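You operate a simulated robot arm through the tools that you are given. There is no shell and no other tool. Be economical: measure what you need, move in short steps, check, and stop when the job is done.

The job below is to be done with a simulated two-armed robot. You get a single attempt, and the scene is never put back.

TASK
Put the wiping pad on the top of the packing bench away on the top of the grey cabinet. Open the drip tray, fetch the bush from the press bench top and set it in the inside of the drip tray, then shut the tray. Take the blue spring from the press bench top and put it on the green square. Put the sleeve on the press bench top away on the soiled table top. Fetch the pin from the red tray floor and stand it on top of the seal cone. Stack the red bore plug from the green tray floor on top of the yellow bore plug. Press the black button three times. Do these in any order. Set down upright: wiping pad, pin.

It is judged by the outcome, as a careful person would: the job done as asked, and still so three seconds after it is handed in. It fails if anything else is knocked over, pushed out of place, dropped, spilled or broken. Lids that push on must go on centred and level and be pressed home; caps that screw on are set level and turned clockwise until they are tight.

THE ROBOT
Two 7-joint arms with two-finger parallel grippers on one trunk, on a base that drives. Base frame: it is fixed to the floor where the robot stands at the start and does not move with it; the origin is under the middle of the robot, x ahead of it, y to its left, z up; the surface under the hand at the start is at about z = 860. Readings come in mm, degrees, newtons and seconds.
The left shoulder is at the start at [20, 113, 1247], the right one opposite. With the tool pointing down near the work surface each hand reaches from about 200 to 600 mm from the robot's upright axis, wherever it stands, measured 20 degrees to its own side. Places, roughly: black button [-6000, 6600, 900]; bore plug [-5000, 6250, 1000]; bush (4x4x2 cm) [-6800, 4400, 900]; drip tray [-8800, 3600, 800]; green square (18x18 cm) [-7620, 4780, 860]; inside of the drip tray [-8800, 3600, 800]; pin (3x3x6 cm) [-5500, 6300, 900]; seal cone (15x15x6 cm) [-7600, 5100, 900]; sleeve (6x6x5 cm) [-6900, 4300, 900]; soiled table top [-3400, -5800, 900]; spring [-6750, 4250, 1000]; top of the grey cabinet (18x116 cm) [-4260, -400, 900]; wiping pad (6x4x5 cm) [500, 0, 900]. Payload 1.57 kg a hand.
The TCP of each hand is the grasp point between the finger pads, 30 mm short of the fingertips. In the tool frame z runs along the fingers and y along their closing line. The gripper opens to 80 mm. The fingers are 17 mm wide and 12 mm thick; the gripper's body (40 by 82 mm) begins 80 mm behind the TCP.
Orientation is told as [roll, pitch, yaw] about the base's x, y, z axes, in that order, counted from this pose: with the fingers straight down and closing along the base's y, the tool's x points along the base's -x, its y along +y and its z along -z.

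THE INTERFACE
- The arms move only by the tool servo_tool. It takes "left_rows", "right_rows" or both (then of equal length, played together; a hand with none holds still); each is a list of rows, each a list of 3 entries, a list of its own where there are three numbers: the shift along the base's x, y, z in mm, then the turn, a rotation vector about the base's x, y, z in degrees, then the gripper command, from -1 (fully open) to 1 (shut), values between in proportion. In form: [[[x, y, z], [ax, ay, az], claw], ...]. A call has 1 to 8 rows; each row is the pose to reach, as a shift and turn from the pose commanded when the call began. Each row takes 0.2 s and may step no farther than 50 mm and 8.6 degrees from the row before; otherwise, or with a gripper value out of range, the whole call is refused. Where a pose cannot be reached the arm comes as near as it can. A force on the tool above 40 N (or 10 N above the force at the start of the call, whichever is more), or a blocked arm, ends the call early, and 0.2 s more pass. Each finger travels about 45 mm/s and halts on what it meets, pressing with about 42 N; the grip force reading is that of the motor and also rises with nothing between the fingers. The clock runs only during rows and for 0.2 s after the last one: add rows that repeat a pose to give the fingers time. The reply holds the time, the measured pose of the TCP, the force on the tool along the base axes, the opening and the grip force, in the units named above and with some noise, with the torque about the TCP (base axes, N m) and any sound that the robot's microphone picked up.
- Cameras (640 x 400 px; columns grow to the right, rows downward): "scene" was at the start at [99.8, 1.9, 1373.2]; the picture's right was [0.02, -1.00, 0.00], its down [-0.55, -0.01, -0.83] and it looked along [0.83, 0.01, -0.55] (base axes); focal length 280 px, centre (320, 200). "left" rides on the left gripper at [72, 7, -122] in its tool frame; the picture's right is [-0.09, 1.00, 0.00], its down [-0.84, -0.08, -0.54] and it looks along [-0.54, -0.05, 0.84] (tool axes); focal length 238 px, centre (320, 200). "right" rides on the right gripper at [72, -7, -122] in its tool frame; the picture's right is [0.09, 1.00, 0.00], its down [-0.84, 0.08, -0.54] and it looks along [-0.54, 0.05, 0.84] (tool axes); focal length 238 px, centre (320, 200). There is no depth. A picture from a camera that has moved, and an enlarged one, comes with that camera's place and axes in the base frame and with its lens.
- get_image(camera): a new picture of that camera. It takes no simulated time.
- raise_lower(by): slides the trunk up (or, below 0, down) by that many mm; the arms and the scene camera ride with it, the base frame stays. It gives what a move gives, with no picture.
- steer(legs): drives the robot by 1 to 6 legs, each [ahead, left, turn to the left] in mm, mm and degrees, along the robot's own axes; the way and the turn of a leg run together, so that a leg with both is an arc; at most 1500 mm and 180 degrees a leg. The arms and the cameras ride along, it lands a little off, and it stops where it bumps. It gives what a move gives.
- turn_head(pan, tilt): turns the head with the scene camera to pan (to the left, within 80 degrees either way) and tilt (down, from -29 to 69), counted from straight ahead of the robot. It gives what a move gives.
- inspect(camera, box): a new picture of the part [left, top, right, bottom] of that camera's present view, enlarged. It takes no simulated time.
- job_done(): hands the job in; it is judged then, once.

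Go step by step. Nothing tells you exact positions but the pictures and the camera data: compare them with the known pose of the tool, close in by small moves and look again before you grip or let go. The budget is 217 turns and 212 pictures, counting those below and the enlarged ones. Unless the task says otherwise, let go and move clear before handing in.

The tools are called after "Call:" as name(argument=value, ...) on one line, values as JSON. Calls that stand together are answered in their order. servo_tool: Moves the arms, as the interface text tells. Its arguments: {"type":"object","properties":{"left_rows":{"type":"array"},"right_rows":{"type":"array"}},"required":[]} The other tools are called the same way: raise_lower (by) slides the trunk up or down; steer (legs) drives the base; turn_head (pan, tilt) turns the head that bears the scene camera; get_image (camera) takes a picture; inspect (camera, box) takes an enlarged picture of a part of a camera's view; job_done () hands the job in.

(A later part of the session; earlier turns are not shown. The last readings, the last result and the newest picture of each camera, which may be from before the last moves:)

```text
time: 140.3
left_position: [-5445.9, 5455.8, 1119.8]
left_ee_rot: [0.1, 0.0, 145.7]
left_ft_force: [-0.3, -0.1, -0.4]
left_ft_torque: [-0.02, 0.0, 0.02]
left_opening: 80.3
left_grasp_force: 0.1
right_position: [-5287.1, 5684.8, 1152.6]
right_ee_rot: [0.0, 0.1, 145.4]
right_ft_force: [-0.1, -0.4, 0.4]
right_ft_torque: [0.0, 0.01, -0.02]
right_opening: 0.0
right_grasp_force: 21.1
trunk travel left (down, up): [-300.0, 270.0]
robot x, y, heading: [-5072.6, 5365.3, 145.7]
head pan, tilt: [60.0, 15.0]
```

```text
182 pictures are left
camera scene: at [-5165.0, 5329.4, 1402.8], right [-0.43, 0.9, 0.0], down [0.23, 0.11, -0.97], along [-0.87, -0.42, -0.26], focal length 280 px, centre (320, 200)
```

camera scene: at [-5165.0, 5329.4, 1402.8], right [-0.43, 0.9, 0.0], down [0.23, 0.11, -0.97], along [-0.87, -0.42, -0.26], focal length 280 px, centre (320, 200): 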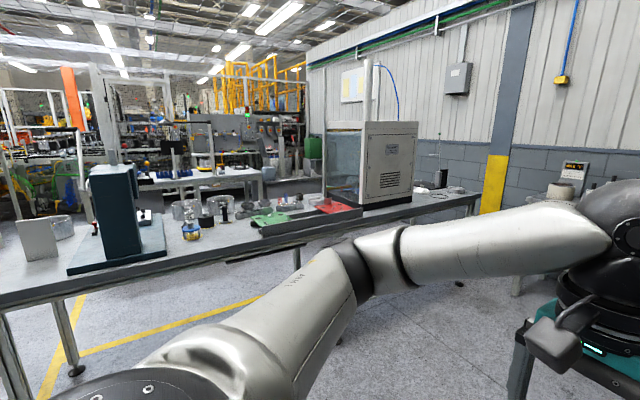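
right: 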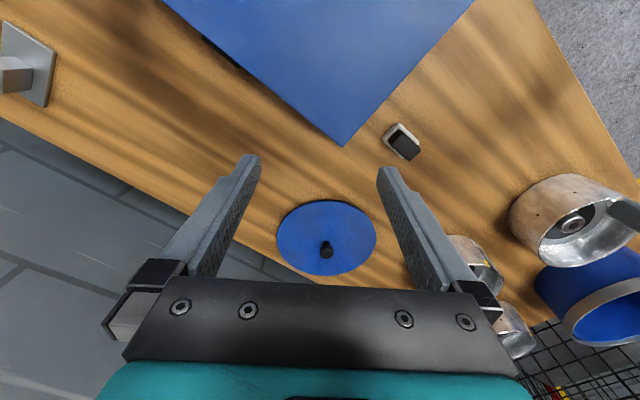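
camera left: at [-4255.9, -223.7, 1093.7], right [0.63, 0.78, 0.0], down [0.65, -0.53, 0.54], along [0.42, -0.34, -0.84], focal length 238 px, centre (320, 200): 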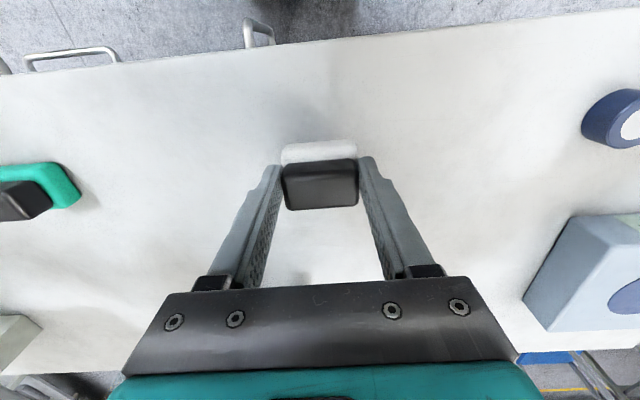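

Call:
steer(legs=[[0, 0, -90]])

Call:
turn_head(pan=20, tilt=30)

Call:
get_image(camera="scene")

```text
time: 144.5
left_position: [-4972.6, 5733.5, 1121.3]
left_ee_rot: [0.0, 0.0, 54.6]
left_ft_force: [1.1, -0.5, -0.3]
left_ft_torque: [0.0, -0.02, 0.01]
left_opening: 79.8
left_grasp_force: 0.1
right_position: [-4747.6, 5572.1, 1151.4]
right_ee_rot: [0.0, 0.0, 54.8]
right_ft_force: [0.0, 0.2, 0.6]
right_ft_torque: [0.0, 0.01, -0.01]
right_opening: 0.3
right_grasp_force: 21.1
trunk travel left (down, up): [-300.0, 270.0]
robot x, y, heading: [-5074.5, 5362.4, 54.5]
head pan, tilt: [60.0, 15.0]
```

```text
time: 145.6
left_position: [-4973.5, 5734.6, 1120.9]
left_ee_rot: [0.0, 0.1, 54.6]
left_ft_force: [0.8, 0.0, -0.8]
left_ft_torque: [0.02, 0.0, 0.03]
left_opening: 80.0
left_grasp_force: 0.1
right_position: [-4747.0, 5571.1, 1151.1]
right_ee_rot: [0.0, 0.0, 54.6]
right_ft_force: [0.2, 0.3, -1.0]
right_ft_torque: [-0.02, -0.01, 0.0]
right_opening: 0.4
right_grasp_force: 21.5
trunk travel left (down, up): [-300.0, 270.0]
robot x, y, heading: [-5071.6, 5362.7, 54.4]
head pan, tilt: [20.0, 30.0]
```

```text
181 pictures are left
camera scene: at [-5042.7, 5459.2, 1378.6], right [0.96, -0.27, 0.0], down [-0.13, -0.48, -0.87], along [0.23, 0.84, -0.5], focal length 280 px, centre (320, 200)
```

scene: 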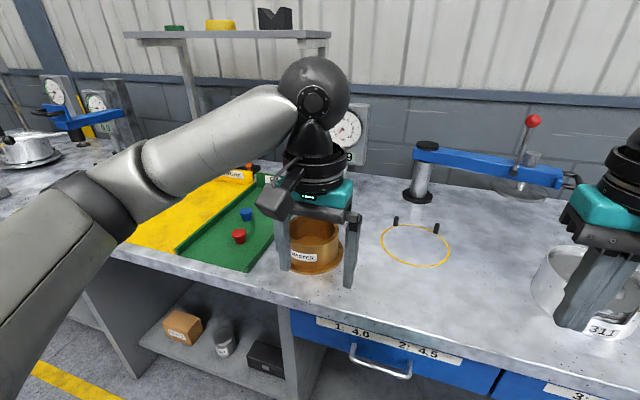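

Call:
steer(legs=[[0, 300, 1.8]])

Call:
turn_head(pan=0, tilt=30)

Call:
get_image(camera="scene")

```text
time: 147.7
left_position: [-5231.9, 5907.7, 1120.4]
left_ee_rot: [0.0, 0.0, 56.5]
left_ft_force: [-0.7, 0.1, 0.4]
left_ft_torque: [-0.02, 0.0, -0.01]
left_opening: 80.2
left_grasp_force: 0.0
right_position: [-5000.8, 5751.2, 1151.0]
right_ee_rot: [0.1, 0.0, 56.4]
right_ft_force: [0.1, 0.7, 0.1]
right_ft_torque: [-0.02, 0.0, 0.02]
right_opening: 0.0
right_grasp_force: 21.3
trunk travel left (down, up): [-300.0, 270.0]
robot x, y, heading: [-5323.8, 5531.5, 56.4]
head pan, tilt: [20.0, 30.0]
```

```text
time: 148.5
left_position: [-5232.3, 5908.2, 1121.4]
left_ee_rot: [0.0, 0.1, 56.4]
left_ft_force: [0.1, 0.0, -0.4]
left_ft_torque: [0.01, 0.01, 0.0]
left_opening: 79.8
left_grasp_force: 0.1
right_position: [-5000.6, 5750.6, 1151.0]
right_ee_rot: [-0.1, 0.0, 56.3]
right_ft_force: [-0.8, -0.2, -0.8]
right_ft_torque: [0.0, -0.03, 0.01]
right_opening: 0.1
right_grasp_force: 21.7
trunk travel left (down, up): [-300.0, 270.0]
robot x, y, heading: [-5318.0, 5534.6, 56.3]
head pan, tilt: [0.0, 30.0]
```

```text
180 pictures are left
camera scene: at [-5263.5, 5617.4, 1378.6], right [0.83, -0.55, 0.0], down [-0.28, -0.42, -0.87], along [0.48, 0.72, -0.5], focal length 280 px, centre (320, 200)
```

scene: 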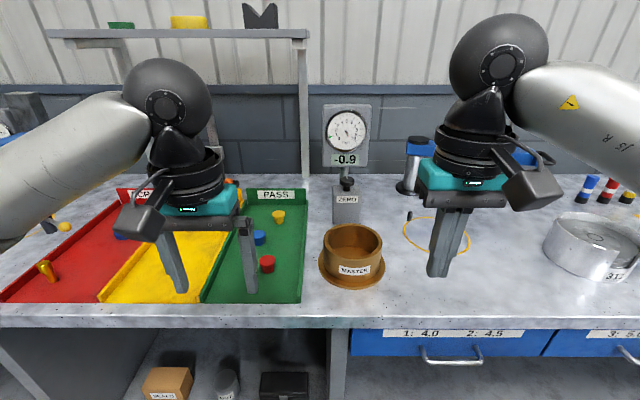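

Call:
inspect(camera="scene", box=[200, 180, 320, 310])

Call:
inspect(camera="scene", box=[0, 180, 150, 300])

```text
3.08 times, centred on (260, 245) of scene
camera zoom: at [-5263.5, 5617.4, 1378.6], right [0.83, -0.55, 0.0], down [-0.28, -0.42, -0.87], along [0.48, 0.72, -0.5], focal length 861 px, centre (505, 62)
```

zoom: 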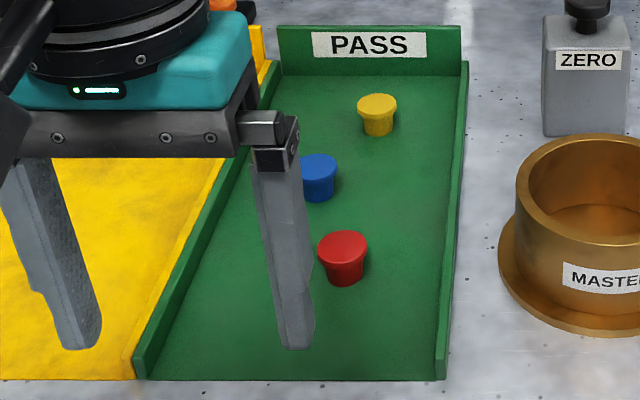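

```text
3.33 times, centred on (75, 240) of scene
camera zoom: at [-5263.5, 5617.4, 1378.6], right [0.83, -0.55, 0.0], down [-0.28, -0.42, -0.87], along [0.48, 0.72, -0.5], focal length 933 px, centre (1137, 67)
```

zoom: 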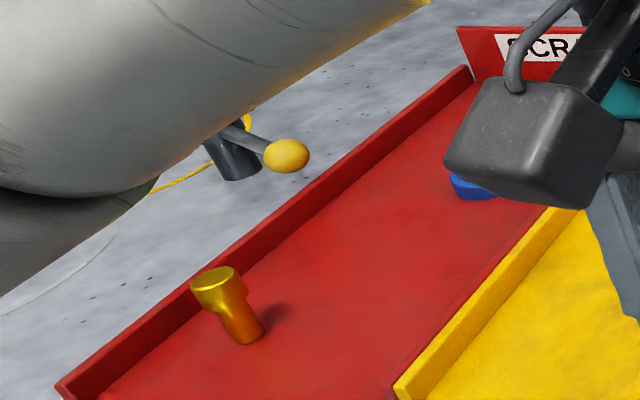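

Call:
steer(legs=[[220, 0, 0]])

Call:
turn_head(pan=5, tilt=40)

Call:
get_image(camera="left")

Call:
get_image(camera="scene")

```text
time: 150.2
left_position: [-5110.9, 6088.7, 1122.0]
left_ee_rot: [-0.1, 0.1, 56.4]
left_ft_force: [0.3, -0.7, 0.0]
left_ft_torque: [0.04, 0.03, 0.02]
left_opening: 80.1
left_grasp_force: 0.0
right_position: [-4879.0, 5933.0, 1150.8]
right_ee_rot: [0.0, 0.0, 56.3]
right_ft_force: [1.1, 0.3, -0.1]
right_ft_torque: [-0.01, 0.02, -0.03]
right_opening: 0.0
right_grasp_force: 21.3
trunk travel left (down, up): [-300.0, 270.0]
robot x, y, heading: [-5200.4, 5715.1, 56.2]
head pan, tilt: [0.0, 30.0]
```

```text
time: 150.9
left_position: [-5110.1, 6088.7, 1121.1]
left_ee_rot: [0.0, 0.0, 56.4]
left_ft_force: [0.2, 0.7, -0.8]
left_ft_torque: [-0.01, -0.05, -0.01]
left_opening: 80.0
left_grasp_force: 0.0
right_position: [-4879.2, 5931.9, 1150.7]
right_ee_rot: [0.1, 0.1, 56.4]
right_ft_force: [0.1, 0.4, -0.4]
right_ft_torque: [0.04, -0.02, -0.04]
right_opening: 0.0
right_grasp_force: 21.8
trunk travel left (down, up): [-300.0, 270.0]
robot x, y, heading: [-5199.2, 5715.6, 56.3]
head pan, tilt: [5.0, 40.0]
```

```text
177 pictures are left
camera left: at [-5155.4, 6032.2, 1242.5], right [-0.78, 0.63, 0.0], down [0.53, 0.65, 0.54], along [0.34, 0.42, -0.84], focal length 238 px, centre (320, 200)
```

left: 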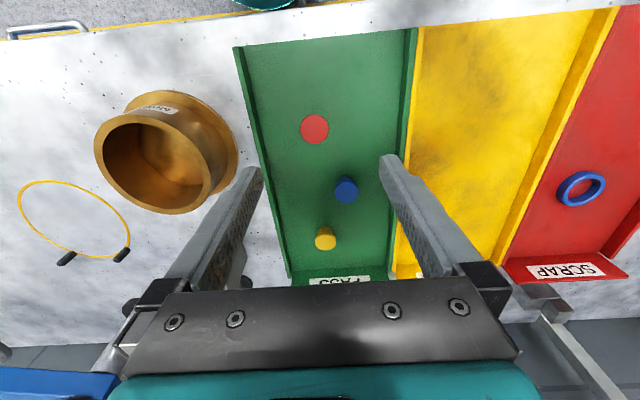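

```text
176 pictures are left
camera scene: at [-5152.0, 5797.6, 1363.3], right [0.88, -0.48, 0.0], down [-0.31, -0.56, -0.77], along [0.37, 0.67, -0.64], focal length 280 px, centre (320, 200)
```

scene: 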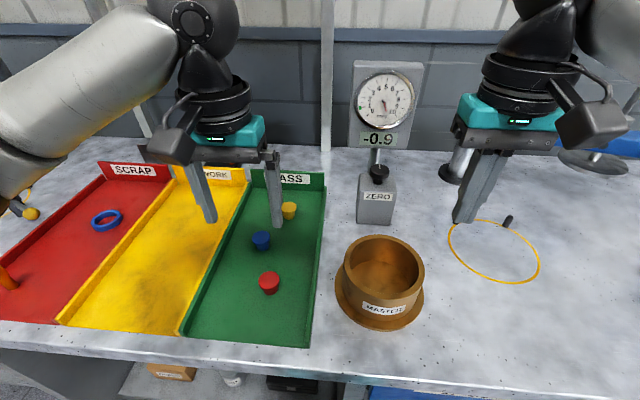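

Call:
servo_tool(left_rows=[[[5, 2, -40], [0, 0, 0], -1], [[10, 4, -85], [0, 0, 0], -1], [[17, 7, -125], [0, 0, 0], -1], [[17, 7, -125], [0, 0, 0], -1]])

Call:
get_image(camera="left")

Call:
inspect(camera="scene", box=[180, 140, 340, 320])

```text
time: 151.9
left_position: [-5094.7, 6095.5, 994.6]
left_ee_rot: [-0.1, 0.1, 56.4]
left_ft_force: [-0.2, 0.0, -0.6]
left_ft_torque: [0.03, -0.01, -0.01]
left_opening: 80.0
left_grasp_force: 0.0
right_position: [-4879.4, 5932.2, 1151.4]
right_ee_rot: [0.1, 0.1, 56.4]
right_ft_force: [-0.2, -0.7, -0.1]
right_ft_torque: [0.0, 0.0, 0.03]
right_opening: 0.0
right_grasp_force: 21.5
trunk travel left (down, up): [-300.0, 270.0]
robot x, y, heading: [-5201.4, 5711.6, 56.1]
head pan, tilt: [5.0, 40.0]
```

```text
175 pictures are left
camera left: at [-5138.6, 6040.1, 1116.4], right [-0.78, 0.63, 0.0], down [0.53, 0.65, 0.54], along [0.34, 0.42, -0.84], focal length 238 px, centre (320, 200)
```

left: 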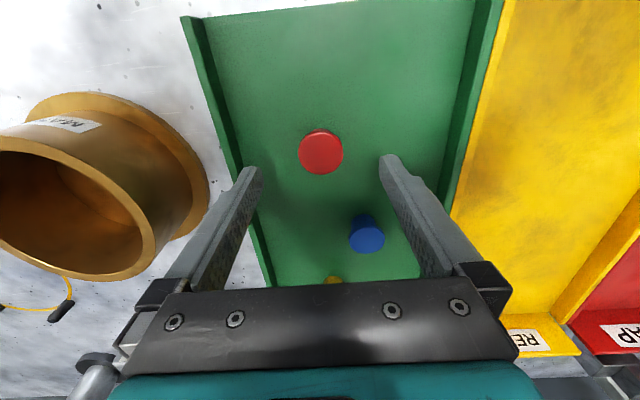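

```text
2.22 times, centred on (260, 230) of scene
camera zoom: at [-5152.1, 5797.6, 1363.3], right [0.88, -0.48, 0.0], down [-0.31, -0.56, -0.77], along [0.37, 0.67, -0.64], focal length 622 px, centre (453, 133)
```

zoom: 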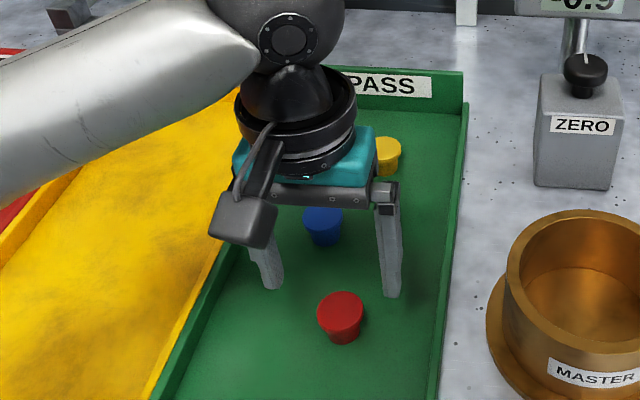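

Call:
servo_tool(left_rows=[[[0, 1, -30], [0, 0, 0], -1], [[0, 1, -48], [0, 0, 0], -1], [[0, 1, -48], [0, 0, 0], 0.5], [[0, 1, -48], [0, 0, 0], 1], [[0, 1, -48], [0, 0, 0], 1], [[0, 1, -48], [0, 0, 0], 1], [[0, 1, -48], [0, 0, 0], 1]])

Call:
get_image(camera="left")

Call:
inspect(camera="scene", box=[180, 140, 340, 320])

```text
time: 153.5
left_position: [-5093.8, 6097.1, 948.6]
left_ee_rot: [-0.1, 0.0, 56.5]
left_ft_force: [-0.5, 0.3, -0.2]
left_ft_torque: [0.01, 0.02, 0.01]
left_opening: 35.4
left_grasp_force: 35.4
right_position: [-4879.9, 5932.8, 1151.7]
right_ee_rot: [-0.1, 0.0, 56.4]
right_ft_force: [-0.7, 0.2, -0.8]
right_ft_torque: [0.0, 0.03, 0.02]
right_opening: 0.0
right_grasp_force: 20.8
trunk travel left (down, up): [-300.0, 270.0]
robot x, y, heading: [-5197.1, 5714.4, 56.5]
head pan, tilt: [5.0, 40.0]
```

```text
173 pictures are left
camera left: at [-5138.2, 6040.6, 1069.3], right [-0.78, 0.63, 0.0], down [0.53, 0.65, 0.54], along [0.34, 0.42, -0.84], focal length 238 px, centre (320, 200)
```

left: 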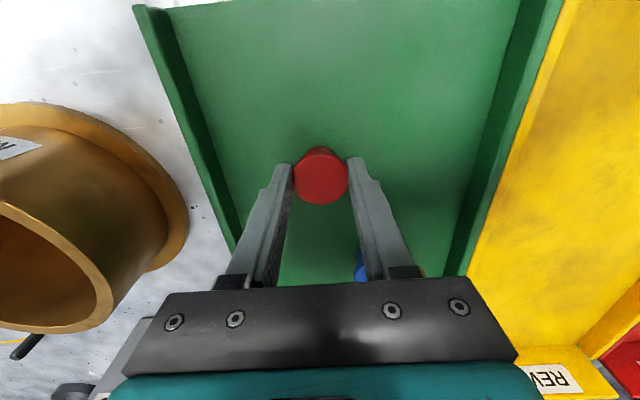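

```text
2.22 times, centred on (260, 230) of scene
camera zoom: at [-5152.0, 5797.7, 1363.2], right [0.88, -0.48, 0.0], down [-0.31, -0.56, -0.77], along [0.37, 0.67, -0.64], focal length 622 px, centre (453, 133)
```

zoom: 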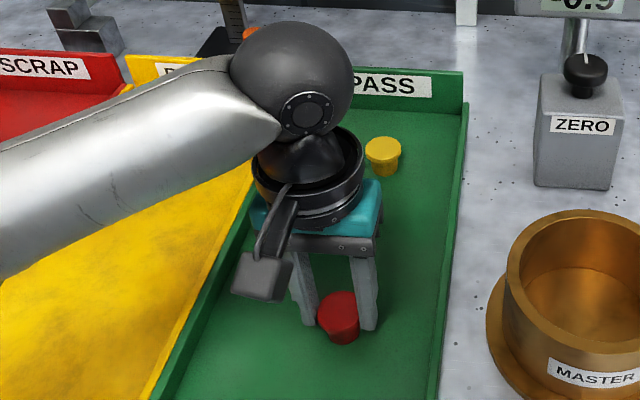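

Call:
servo_tool(left_rows=[[[0, 0, 0], [0, 0, 0], 0.2], [[0, 0, 0], [0, 0, 0], -0.2], [[-1, -2, -5], [0, 0, 0], -0.2], [[-1, -2, -9], [0, 0, 0], -0.2], [[-1, -2, -9], [0, 0, 0], 1], [[-1, -2, -9], [0, 0, 0], 1], [[-1, -2, -9], [0, 0, 0], 1], [[-1, -2, -9], [0, 0, 0], 1]])

Call:
get_image(camera="left")

```text
time: 155.3
left_position: [-5094.0, 6095.3, 939.6]
left_ee_rot: [0.0, 0.1, 56.4]
left_ft_force: [0.8, -0.5, 0.8]
left_ft_torque: [0.01, 0.01, 0.01]
left_opening: 35.6
left_grasp_force: 41.8
right_position: [-4879.9, 5932.3, 1152.2]
right_ee_rot: [0.0, 0.0, 56.5]
right_ft_force: [0.9, -0.4, -0.5]
right_ft_torque: [0.0, -0.05, 0.04]
right_opening: 0.0
right_grasp_force: 21.0
trunk travel left (down, up): [-300.0, 270.0]
robot x, y, heading: [-5201.4, 5712.5, 56.3]
head pan, tilt: [5.0, 40.0]
```

```text
171 pictures are left
camera left: at [-5139.1, 6038.5, 1060.3], right [-0.78, 0.63, 0.0], down [0.53, 0.65, 0.54], along [0.34, 0.42, -0.84], focal length 238 px, centre (320, 200)
```

left: 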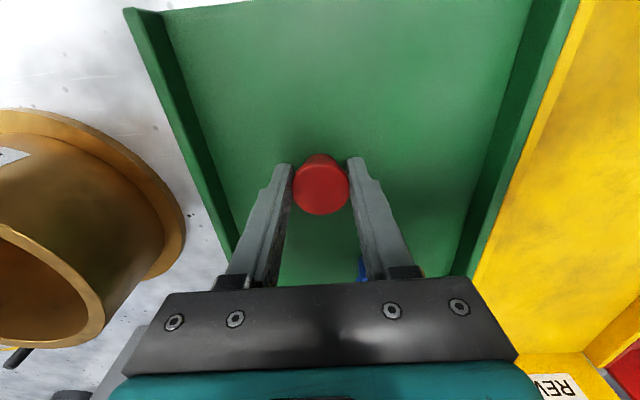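

Call:
servo_tool(left_rows=[[[0, 0, 35], [0, 0, 0], 1], [[0, 0, 75], [0, 0, 0], 1], [[25, 38, 85], [0, 0, 0], 1], [[40, 60, 85], [0, 0, 0], 1], [[40, 60, 85], [0, 0, 0], 1]])

Call:
get_image(camera="left")

Call:
inspect(camera="scene", box=[180, 140, 340, 320])

```text
time: 156.5
left_position: [-5054.7, 6154.6, 1023.9]
left_ee_rot: [0.0, 0.0, 56.3]
left_ft_force: [0.5, -0.1, -0.2]
left_ft_torque: [0.01, 0.02, 0.0]
left_opening: 35.5
left_grasp_force: 41.6
right_position: [-4879.9, 5931.7, 1152.3]
right_ee_rot: [0.1, 0.0, 56.4]
right_ft_force: [0.2, -0.2, 0.2]
right_ft_torque: [0.04, 0.03, -0.02]
right_opening: 0.1
right_grasp_force: 21.2
trunk travel left (down, up): [-300.0, 270.0]
robot x, y, heading: [-5197.5, 5712.8, 56.1]
head pan, tilt: [5.0, 40.0]
```

```text
170 pictures are left
camera left: at [-5099.4, 6098.4, 1145.8], right [-0.78, 0.63, 0.0], down [0.53, 0.65, 0.54], along [0.34, 0.42, -0.84], focal length 238 px, centre (320, 200)
```

left: 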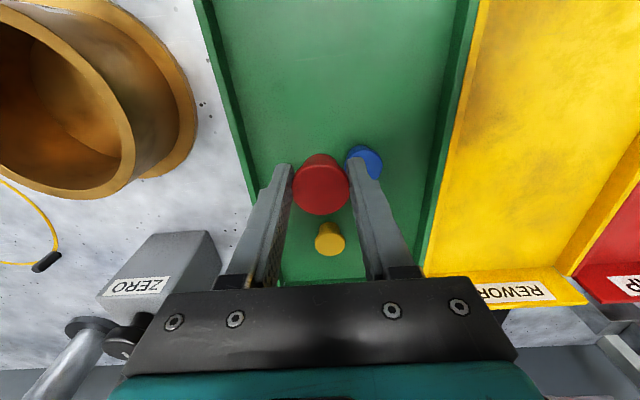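

```text
2.22 times, centred on (260, 230) of scene
camera zoom: at [-5152.1, 5797.6, 1363.2], right [0.88, -0.48, 0.0], down [-0.31, -0.56, -0.77], along [0.37, 0.67, -0.64], focal length 622 px, centre (453, 133)
```

zoom: 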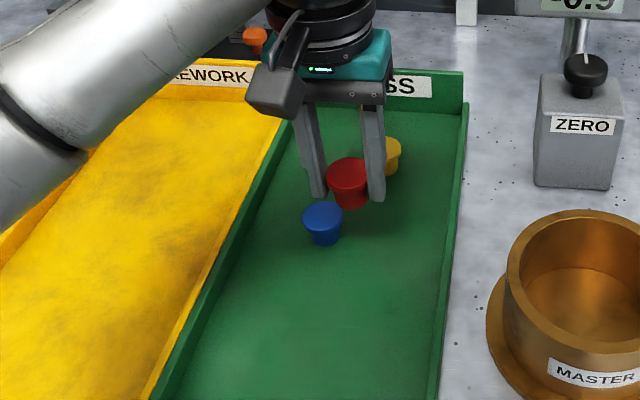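

Call:
servo_tool(left_rows=[[[24, 35, 0], [0, 0, 0], 1], [[48, 70, 0], [0, 0, 0], 1], [[70, 103, -10], [0, 0, 0], 1], [[70, 103, -20], [0, 0, 0], 1]])

Call:
get_image(camera="left")

Call:
inspect(camera="scene", box=[220, 130, 340, 260])

```text
time: 157.5
left_position: [-4986.0, 6257.6, 1004.4]
left_ee_rot: [0.0, -0.1, 56.3]
left_ft_force: [-1.1, 0.2, 0.3]
left_ft_torque: [-0.02, -0.01, 0.01]
left_opening: 35.4
left_grasp_force: 41.6
right_position: [-4880.3, 5932.3, 1151.9]
right_ee_rot: [-0.1, 0.0, 56.4]
right_ft_force: [-0.5, 0.3, 1.0]
right_ft_torque: [0.01, 0.0, 0.0]
right_opening: 0.0
right_grasp_force: 21.7
trunk travel left (down, up): [-300.0, 270.0]
robot x, y, heading: [-5200.4, 5714.0, 56.6]
head pan, tilt: [5.0, 40.0]
```

```text
168 pictures are left
camera left: at [-5030.2, 6201.0, 1126.2], right [-0.78, 0.63, 0.0], down [0.53, 0.65, 0.54], along [0.34, 0.42, -0.84], focal length 238 px, centre (320, 200)
```

left: 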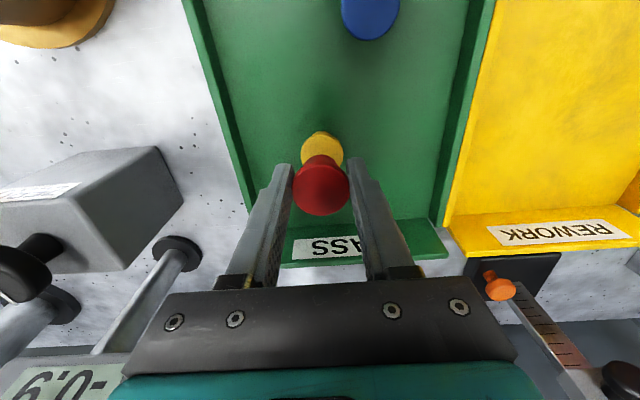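

```text
3.08 times, centred on (280, 195) of scene
camera zoom: at [-5152.6, 5797.9, 1363.2], right [0.88, -0.48, 0.0], down [-0.31, -0.56, -0.77], along [0.37, 0.67, -0.64], focal length 861 px, centre (443, 215)
```

zoom: 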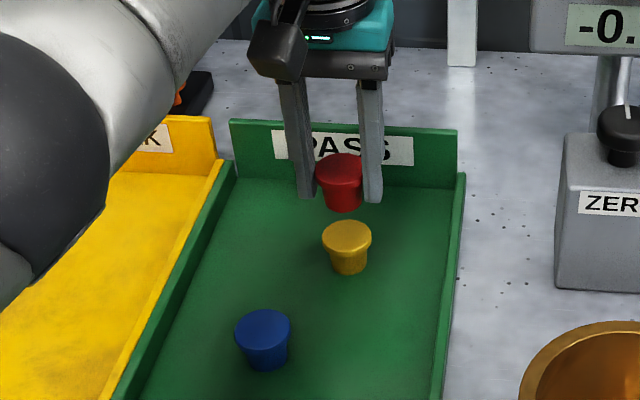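

Call:
servo_tool(left_rows=[[[0, 2, -18], [0, 0, 0], 1], [[0, 2, -22], [0, 0, 0], 1], [[0, 2, -25], [0, 0, 0], 1], [[0, 2, -27], [0, 0, 0], 1]])

Call:
inspect(camera="scene", box=[240, 150, 320, 240])

```text
time: 158.5
left_position: [-4985.6, 6259.3, 976.0]
left_ee_rot: [-0.1, 0.1, 56.4]
left_ft_force: [-1.0, 0.0, -0.8]
left_ft_torque: [-0.01, 0.02, -0.04]
left_opening: 35.6
left_grasp_force: 42.4
right_position: [-4879.2, 5932.4, 1152.0]
right_ee_rot: [0.0, -0.1, 56.4]
right_ft_force: [0.5, 0.6, 0.2]
right_ft_torque: [0.0, 0.03, -0.01]
right_opening: 0.0
right_grasp_force: 21.3
trunk travel left (down, up): [-300.0, 270.0]
robot x, y, heading: [-5199.4, 5712.7, 56.2]
head pan, tilt: [5.0, 40.0]
```

```text
4.44 times, centred on (280, 195) of scene
camera zoom: at [-5152.0, 5797.7, 1363.2], right [0.88, -0.48, 0.0], down [-0.31, -0.56, -0.77], along [0.37, 0.67, -0.64], focal length 1244 px, centre (498, 222)
```

zoom: 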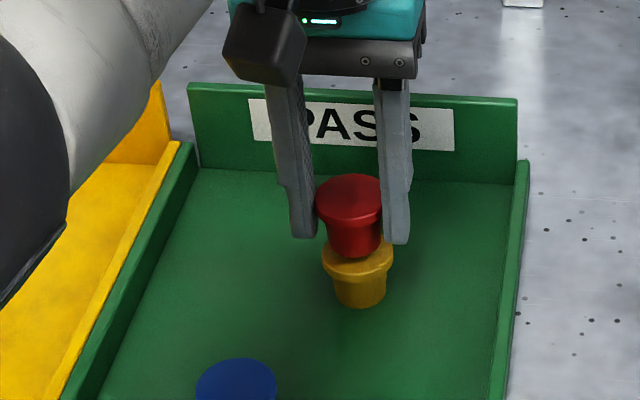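

Call:
servo_tool(left_rows=[[[0, 0, -2], [0, 0, 0], 1], [[0, 0, -4], [0, 0, 0], 1], [[0, 0, -6], [0, 0, 0], 1]])

Call:
inspect(camera="scene", box=[240, 150, 320, 240])

```text
time: 159.3
left_position: [-4984.7, 6260.3, 970.8]
left_ee_rot: [0.0, 0.0, 56.4]
left_ft_force: [0.0, 1.3, 0.0]
left_ft_torque: [0.0, -0.04, -0.01]
left_opening: 35.5
left_grasp_force: 41.7
right_position: [-4880.6, 5931.3, 1151.4]
right_ee_rot: [0.0, 0.0, 56.4]
right_ft_force: [-0.1, 0.1, -0.2]
right_ft_torque: [0.02, 0.0, -0.02]
right_opening: 0.0
right_grasp_force: 21.6
trunk travel left (down, up): [-300.0, 270.0]
robot x, y, heading: [-5200.1, 5712.7, 56.2]
head pan, tilt: [5.0, 40.0]
```

```text
4.44 times, centred on (280, 195) of scene
camera zoom: at [-5152.0, 5797.7, 1363.2], right [0.88, -0.48, 0.0], down [-0.31, -0.56, -0.77], along [0.37, 0.67, -0.64], focal length 1244 px, centre (498, 222)
```

zoom: 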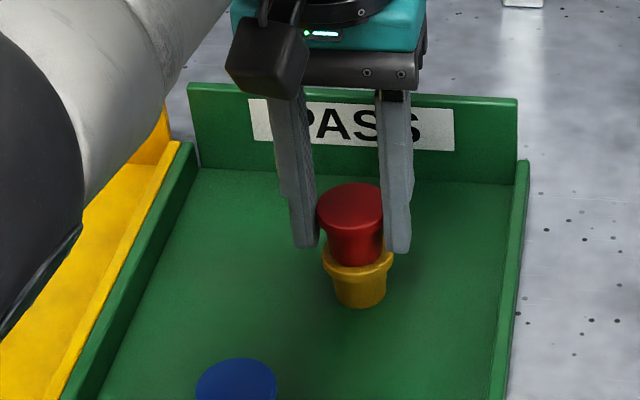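

Call:
servo_tool(left_rows=[[[0, 0, -1], [0, 0, 0], 1], [[0, 0, -2], [0, 0, 0], 1], [[0, 0, -3], [0, 0, 0], 1]])

Call:
inspect(camera="scene", box=[260, 170, 300, 215])

```text
time: 160.1
left_position: [-4984.9, 6259.1, 968.9]
left_ee_rot: [0.0, -0.1, 56.4]
left_ft_force: [-0.8, -0.9, 6.7]
left_ft_torque: [0.0, 0.03, -0.02]
left_opening: 35.8
left_grasp_force: 42.2
right_position: [-4881.4, 5931.4, 1152.6]
right_ee_rot: [0.1, -0.1, 56.5]
right_ft_force: [0.8, 0.3, -0.4]
right_ft_torque: [0.01, 0.01, 0.03]
right_opening: 0.2
right_grasp_force: 20.9
trunk travel left (down, up): [-300.0, 270.0]
robot x, y, heading: [-5198.3, 5712.8, 56.5]
head pan, tilt: [5.0, 40.0]
```

```text
8.89 times, centred on (280, 192) of scene
camera zoom: at [-5152.3, 5797.1, 1363.4], right [0.88, -0.48, 0.0], down [-0.31, -0.56, -0.77], along [0.37, 0.67, -0.64], focal length 2487 px, centre (676, 267)
```

zoom: 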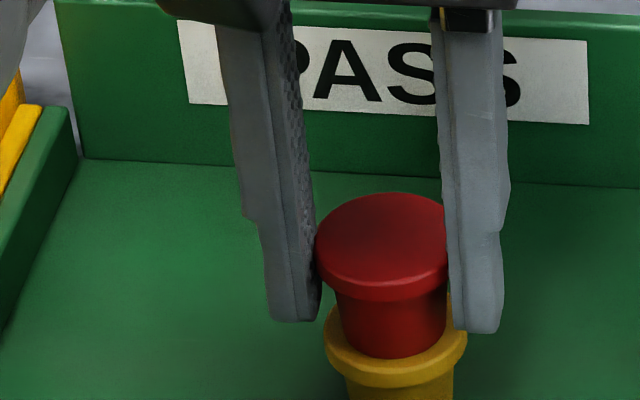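

Call:
servo_tool(left_rows=[[[0, 0, 0], [0, 0, 0], 0], [[0, 0, 0], [0, 0, 0], -0.5], [[0, 0, 0], [0, 0, 0], -1], [[0, 0, 0], [0, 0, 0], -1], [[0, 0, 40], [0, 0, 0], -1], [[0, 0, 80], [0, 0, 0], -1], [[-25, -40, 100], [0, 0, 0], -1], [[-50, -80, 110], [0, 0, 0], -1]])

Call:
get_image(camera="scene")

```text
refused: row 7 steps farther than a row can; nothing moved
```

```text
163 pictures are left
camera scene: at [-5152.3, 5797.1, 1363.4], right [0.88, -0.48, 0.0], down [-0.31, -0.56, -0.77], along [0.37, 0.67, -0.64], focal length 280 px, centre (320, 200)
```

scene: 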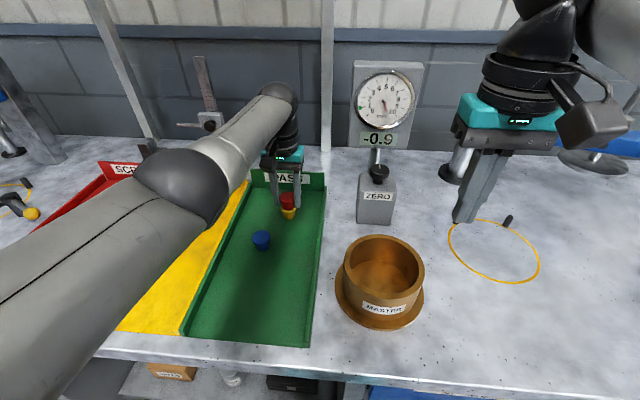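

Call:
servo_tool(left_rows=[[[0, 0, 0], [0, 0, 0], 0], [[0, 0, 0], [0, 0, 0], -0.5], [[0, 0, 0], [0, 0, 0], -1], [[0, 0, 0], [0, 0, 0], -1], [[0, 0, 40], [0, 0, 0], -1], [[0, 0, 85], [0, 0, 0], -1], [[-20, -30, 115], [0, 0, 0], -1], [[-40, -60, 145], [0, 0, 0], -1]])

Call:
servo_tool(left_rows=[[[-25, -35, 0], [0, 0, 0], -1], [[-50, -70, 0], [0, 0, 0], -1], [[-75, -105, 10], [0, 0, 0], -1], [[-75, -105, 10], [0, 0, 0], -1]])

Call:
get_image(camera="left")

Call:
get_image(camera="scene")

```text
time: 161.9
left_position: [-5025.7, 6196.8, 1112.7]
left_ee_rot: [0.2, 0.1, 56.5]
left_ft_force: [1.1, -0.5, -0.3]
left_ft_torque: [0.02, 0.0, 0.02]
left_opening: 79.9
left_grasp_force: 0.0
right_position: [-4879.6, 5932.1, 1151.3]
right_ee_rot: [0.0, -0.1, 56.4]
right_ft_force: [1.0, -0.2, 0.0]
right_ft_torque: [0.0, 0.01, -0.03]
right_opening: 0.0
right_grasp_force: 21.5
trunk travel left (down, up): [-300.0, 270.0]
robot x, y, heading: [-5194.1, 5718.1, 56.4]
head pan, tilt: [5.0, 40.0]
```

```text
time: 162.9
left_position: [-5099.4, 6092.5, 1124.4]
left_ee_rot: [0.0, 0.1, 56.5]
left_ft_force: [0.3, 0.0, 0.5]
left_ft_torque: [-0.01, -0.02, -0.04]
left_opening: 79.9
left_grasp_force: 0.1
right_position: [-4879.1, 5931.3, 1151.3]
right_ee_rot: [0.0, 0.0, 56.3]
right_ft_force: [-0.5, 0.0, 0.2]
right_ft_torque: [0.02, -0.01, -0.02]
right_opening: 0.1
right_grasp_force: 21.6
trunk travel left (down, up): [-300.0, 270.0]
robot x, y, heading: [-5197.4, 5715.5, 56.4]
head pan, tilt: [5.0, 40.0]
```

```text
162 pictures are left
camera left: at [-5143.5, 6036.9, 1244.7], right [-0.78, 0.63, 0.0], down [0.53, 0.66, 0.54], along [0.34, 0.42, -0.84], focal length 238 px, centre (320, 200)
```

left: 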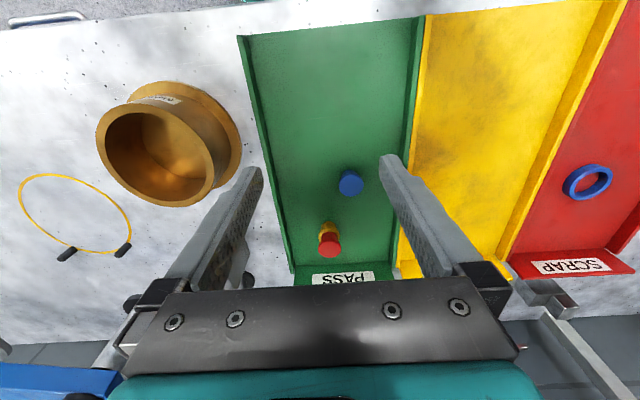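

```text
161 pictures are left
camera scene: at [-5151.8, 5797.9, 1363.2], right [0.88, -0.48, 0.0], down [-0.31, -0.56, -0.77], along [0.37, 0.67, -0.64], focal length 280 px, centre (320, 200)
```

scene: 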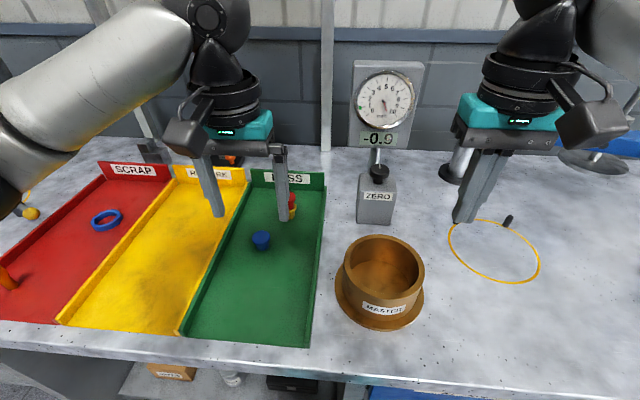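

Call:
steer(legs=[[-60, 0, 0], [0, 440, 0]])

Call:
get_image(camera="left")

Call:
get_image(camera="scene")

```text
time: 166.1
left_position: [-5495.1, 6287.0, 1123.3]
left_ee_rot: [0.0, 0.0, 56.4]
left_ft_force: [0.2, 0.9, -0.4]
left_ft_torque: [0.0, -0.01, -0.01]
left_opening: 80.0
left_grasp_force: 0.0
right_position: [-5277.6, 6126.1, 1152.9]
right_ee_rot: [0.0, 0.1, 56.2]
right_ft_force: [0.4, -0.2, 0.0]
right_ft_torque: [0.0, -0.01, 0.02]
right_opening: 0.4
right_grasp_force: 21.4
trunk travel left (down, up): [-300.0, 270.0]
robot x, y, heading: [-5595.1, 5907.5, 56.4]
head pan, tilt: [5.0, 40.0]
```

```text
160 pictures are left
camera left: at [-5540.1, 6230.7, 1244.7], right [-0.78, 0.63, 0.0], down [0.53, 0.65, 0.54], along [0.34, 0.42, -0.84], focal length 238 px, centre (320, 200)
```

left: 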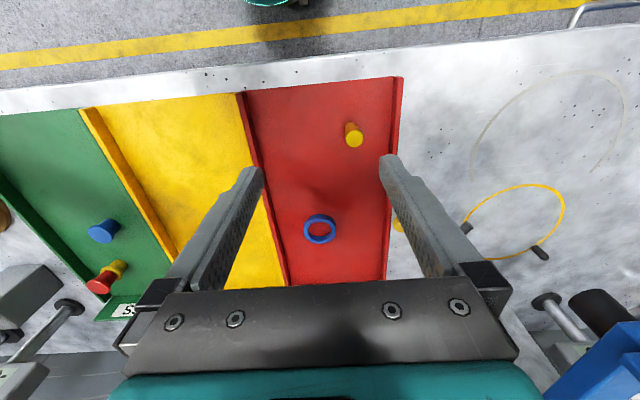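

```text
159 pictures are left
camera scene: at [-5549.3, 5991.5, 1363.2], right [0.88, -0.48, 0.0], down [-0.31, -0.56, -0.77], along [0.37, 0.67, -0.64], focal length 280 px, centre (320, 200)
```

scene: 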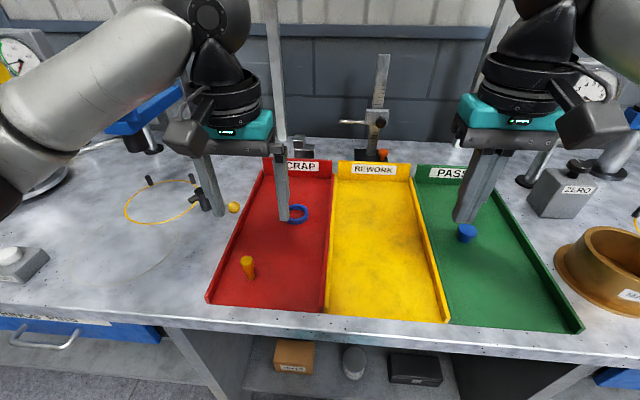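

Call:
servo_tool(left_rows=[[[-5, 15, -20], [0, 0, 0], -0.4], [[-10, 30, -50], [0, 0, 0], -0.4], [[-17, 45, -80], [0, 0, 0], -0.4], [[-17, 45, -115], [0, 0, 0], -0.4], [[-17, 45, -115], [0, 0, 0], -0.4]])

Call:
get_image(camera="left")

Call:
inspect(camera="scene", box=[190, 160, 340, 310])

```text
time: 167.3
left_position: [-5513.2, 6333.0, 1006.4]
left_ee_rot: [0.0, 0.0, 56.3]
left_ft_force: [0.1, -0.1, -0.1]
left_ft_torque: [0.03, -0.01, -0.01]
left_opening: 56.1
left_grasp_force: 0.1
right_position: [-5275.8, 6125.1, 1151.4]
right_ee_rot: [-0.1, 0.0, 56.2]
right_ft_force: [0.4, -0.6, 0.3]
right_ft_torque: [-0.01, -0.01, 0.0]
right_opening: 0.1
right_grasp_force: 21.4
trunk travel left (down, up): [-300.0, 270.0]
robot x, y, heading: [-5595.0, 5908.6, 56.3]
head pan, tilt: [5.0, 40.0]
```

```text
158 pictures are left
camera left: at [-5556.9, 6276.1, 1128.9], right [-0.78, 0.63, 0.0], down [0.53, 0.65, 0.54], along [0.34, 0.42, -0.84], focal length 238 px, centre (320, 200)
```

left: 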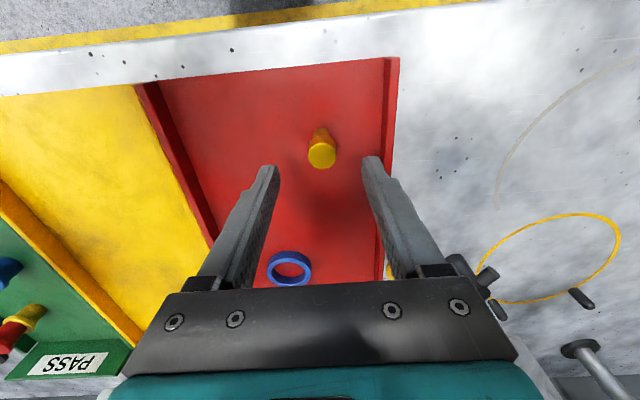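

```text
2.67 times, centred on (265, 235) of scene
camera zoom: at [-5548.9, 5991.2, 1363.2], right [0.88, -0.48, 0.0], down [-0.31, -0.56, -0.77], along [0.37, 0.67, -0.64], focal length 746 px, centre (467, 107)
```

zoom: 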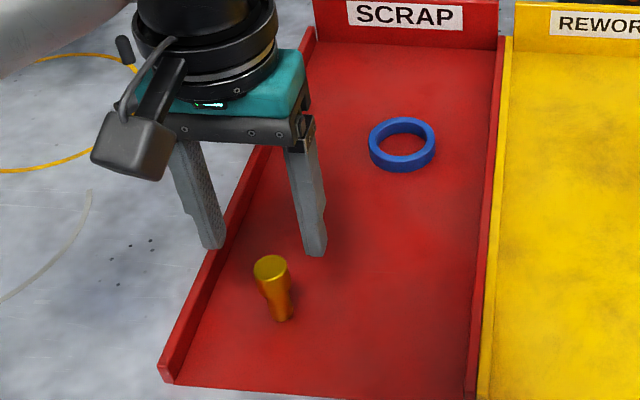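

Call:
servo_tool(left_rows=[[[-1, -2, -35], [0, 0, 0], -0.4], [[-1, -2, -63], [0, 0, 0], -0.4], [[-1, -2, -63], [0, 0, 0], 0.4], [[-1, -2, -63], [0, 0, 0], 1], [[-1, -2, -63], [0, 0, 0], 1], [[-1, -2, -63], [0, 0, 0], 1], [[-1, -2, -63], [0, 0, 0], 1]])

Call:
get_image(camera="left")

Call:
inspect(camera="scene", box=[190, 160, 340, 310])

```text
time: 168.9
left_position: [-5513.4, 6330.1, 945.8]
left_ee_rot: [0.0, 0.0, 56.2]
left_ft_force: [0.0, -0.6, -0.1]
left_ft_torque: [0.02, -0.01, -0.02]
left_opening: 21.3
left_grasp_force: 33.9
right_position: [-5277.2, 6125.5, 1151.9]
right_ee_rot: [0.1, 0.0, 56.1]
right_ft_force: [-0.1, 0.8, -0.7]
right_ft_torque: [0.01, 0.01, 0.01]
right_opening: 0.2
right_grasp_force: 21.1
trunk travel left (down, up): [-300.0, 270.0]
robot x, y, heading: [-5598.1, 5906.8, 56.3]
head pan, tilt: [5.0, 40.0]
```

```text
156 pictures are left
camera left: at [-5557.9, 6273.8, 1066.7], right [-0.78, 0.63, 0.0], down [0.53, 0.65, 0.54], along [0.34, 0.42, -0.84], focal length 238 px, centre (320, 200)
```

left: 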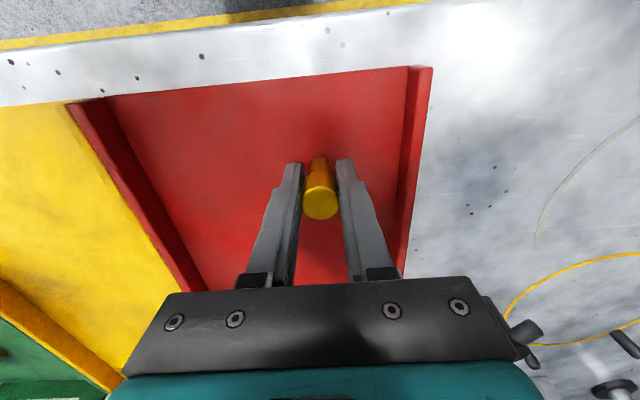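

```text
2.67 times, centred on (265, 235) of scene
camera zoom: at [-5548.9, 5991.2, 1363.2], right [0.88, -0.48, 0.0], down [-0.31, -0.56, -0.77], along [0.37, 0.67, -0.64], focal length 746 px, centre (467, 107)
```

zoom: 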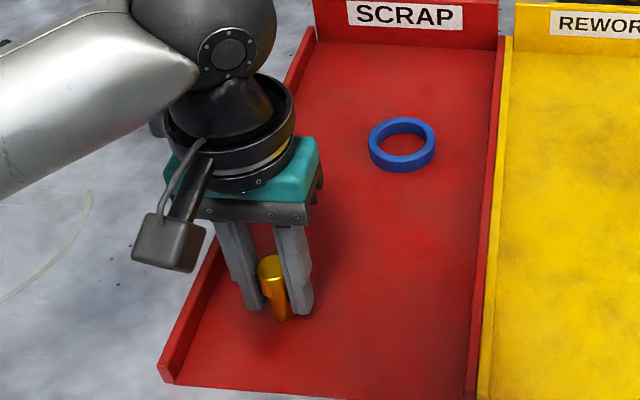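

Call:
servo_tool(left_rows=[[[0, 0, 0], [0, 0, 0], 1], [[0, 0, 40], [0, 0, 0], 1], [[0, 0, 85], [0, 0, 0], 1], [[-5, -10, 130], [0, 0, 0], 1], [[-10, -15, 175], [0, 0, 0], 1], [[-10, -15, 180], [0, 0, 0], 1]])

Call:
turn_head(pan=35, tilt=35)

Call:
get_image(camera="scene")

Call:
get_image(camera="left")

```text
time: 170.3
left_position: [-5522.6, 6314.8, 1125.2]
left_ee_rot: [-0.1, 0.1, 56.3]
left_ft_force: [0.2, -0.5, 0.5]
left_ft_torque: [-0.02, -0.01, 0.02]
left_opening: 21.5
left_grasp_force: 34.6
right_position: [-5276.8, 6125.6, 1151.1]
right_ee_rot: [0.0, 0.1, 56.2]
right_ft_force: [-0.3, 0.2, -0.2]
right_ft_torque: [-0.01, -0.02, 0.0]
right_opening: 0.0
right_grasp_force: 21.5
trunk travel left (down, up): [-300.0, 270.0]
robot x, y, heading: [-5596.3, 5905.4, 55.9]
head pan, tilt: [5.0, 40.0]
```

```text
time: 171.3
left_position: [-5523.6, 6314.6, 1123.6]
left_ee_rot: [0.0, 0.0, 56.4]
left_ft_force: [-0.1, -0.6, -1.3]
left_ft_torque: [0.03, 0.0, 0.01]
left_opening: 21.3
left_grasp_force: 34.8
right_position: [-5276.8, 6124.1, 1151.9]
right_ee_rot: [0.0, 0.0, 56.2]
right_ft_force: [0.2, -0.6, 0.2]
right_ft_torque: [0.01, -0.01, 0.0]
right_opening: 0.1
right_grasp_force: 21.2
trunk travel left (down, up): [-300.0, 270.0]
robot x, y, heading: [-5595.4, 5910.1, 56.4]
head pan, tilt: [35.0, 35.0]
```

```text
154 pictures are left
camera scene: at [-5591.6, 6004.8, 1370.8], right [1.0, 0.02, 0.0], down [0.01, -0.57, -0.82], along [-0.02, 0.82, -0.57], focal length 280 px, centre (320, 200)
```

scene: 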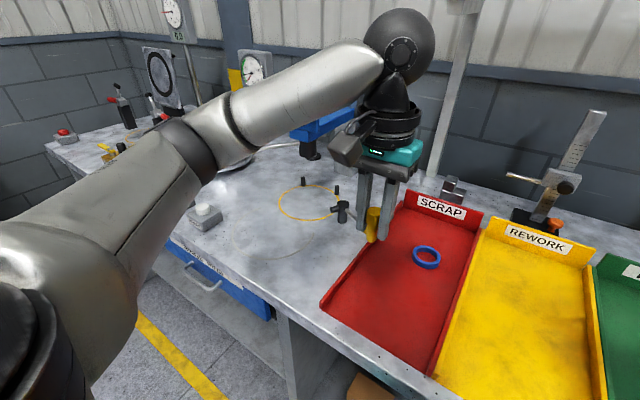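

```text
153 pictures are left
camera left: at [-5567.6, 6258.6, 1245.9], right [-0.78, 0.63, 0.0], down [0.53, 0.65, 0.54], along [0.34, 0.42, -0.84], focal length 238 px, centre (320, 200)
```

left: 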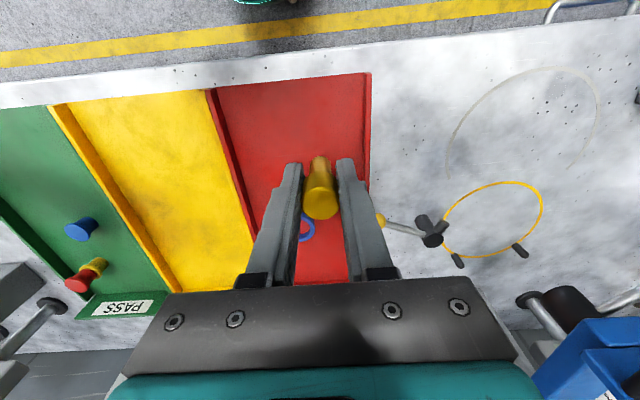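

Call:
inspect(camera="scene", box=[150, 170, 270, 245])

Call:
inspect(camera="scene", box=[30, 90, 150, 165])

```text
5.33 times, centred on (210, 208) of scene
camera zoom: at [-5591.6, 6004.8, 1370.8], right [1.0, 0.02, 0.0], down [0.01, -0.57, -0.82], along [-0.02, 0.82, -0.57], focal length 1492 px, centre (907, 160)
```

zoom: 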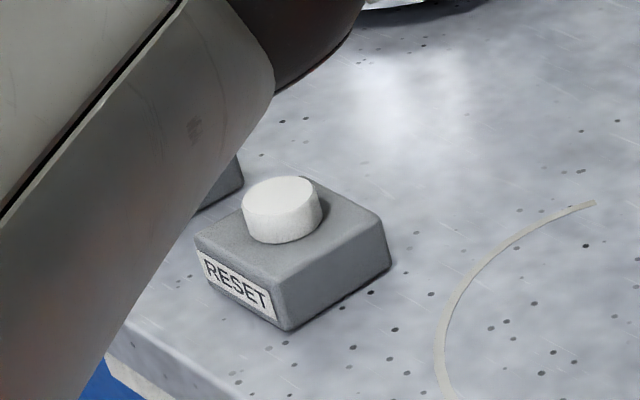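

```text
5.33 times, centred on (90, 128) of scene
camera zoom: at [-5591.6, 6004.8, 1370.8], right [1.0, 0.02, 0.0], down [0.01, -0.57, -0.82], along [-0.02, 0.82, -0.57], focal length 1492 px, centre (1547, 587)
```

zoom: 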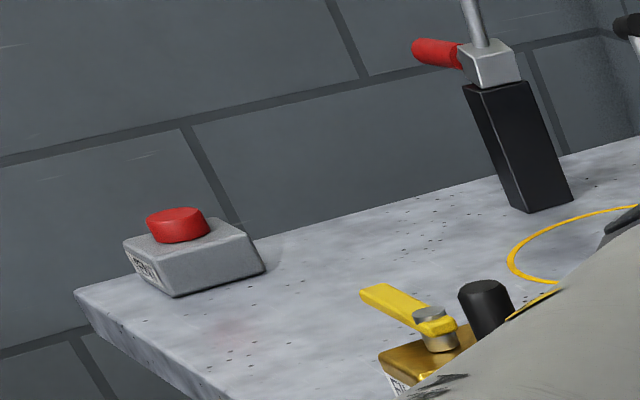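

Call:
steer(legs=[[-80, 0, 0], [0, 600, 0]])

Call:
turn_head(pan=0, tilt=40)

Call:
get_image(camera="scene")

```text
time: 175.3
left_position: [-6061.1, 6581.3, 1124.5]
left_ee_rot: [0.0, 0.0, 56.0]
left_ft_force: [0.8, -0.5, -0.9]
left_ft_torque: [-0.03, -0.02, 0.01]
left_opening: 21.6
left_grasp_force: 34.4
right_position: [-5815.2, 6389.7, 1150.9]
right_ee_rot: [0.1, 0.0, 56.0]
right_ft_force: [0.5, -0.2, 0.8]
right_ft_torque: [0.02, 0.01, 0.0]
right_opening: 0.1
right_grasp_force: 22.0
trunk travel left (down, up): [-300.0, 270.0]
robot x, y, heading: [-6134.0, 6175.6, 55.8]
head pan, tilt: [35.0, 35.0]
```

```text
time: 176.3
left_position: [-6060.5, 6581.5, 1124.4]
left_ee_rot: [0.0, 0.0, 56.0]
left_ft_force: [-0.4, -0.4, 0.0]
left_ft_torque: [-0.02, 0.04, 0.0]
left_opening: 21.4
left_grasp_force: 34.6
right_position: [-5814.5, 6389.1, 1151.6]
right_ee_rot: [0.0, 0.0, 55.9]
right_ft_force: [-0.3, -0.6, 0.0]
right_ft_torque: [0.02, 0.0, 0.02]
right_opening: 0.1
right_grasp_force: 21.3
trunk travel left (down, up): [-300.0, 270.0]
robot x, y, heading: [-6134.6, 6176.2, 55.8]
head pan, tilt: [0.0, 40.0]
```

```text
150 pictures are left
camera scene: at [-6081.7, 6253.7, 1363.2], right [0.83, -0.56, 0.0], down [-0.36, -0.53, -0.77], along [0.43, 0.64, -0.64], focal length 280 px, centre (320, 200)
```

scene: 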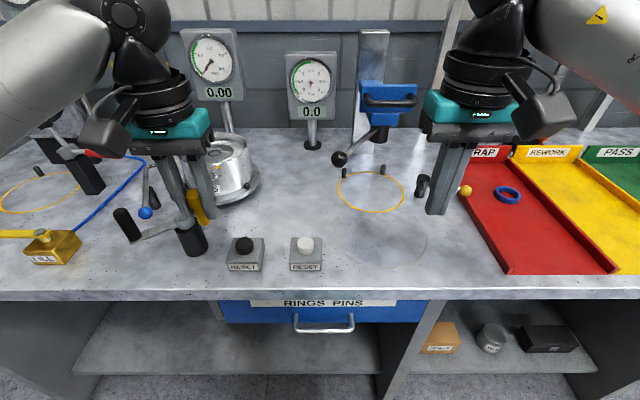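

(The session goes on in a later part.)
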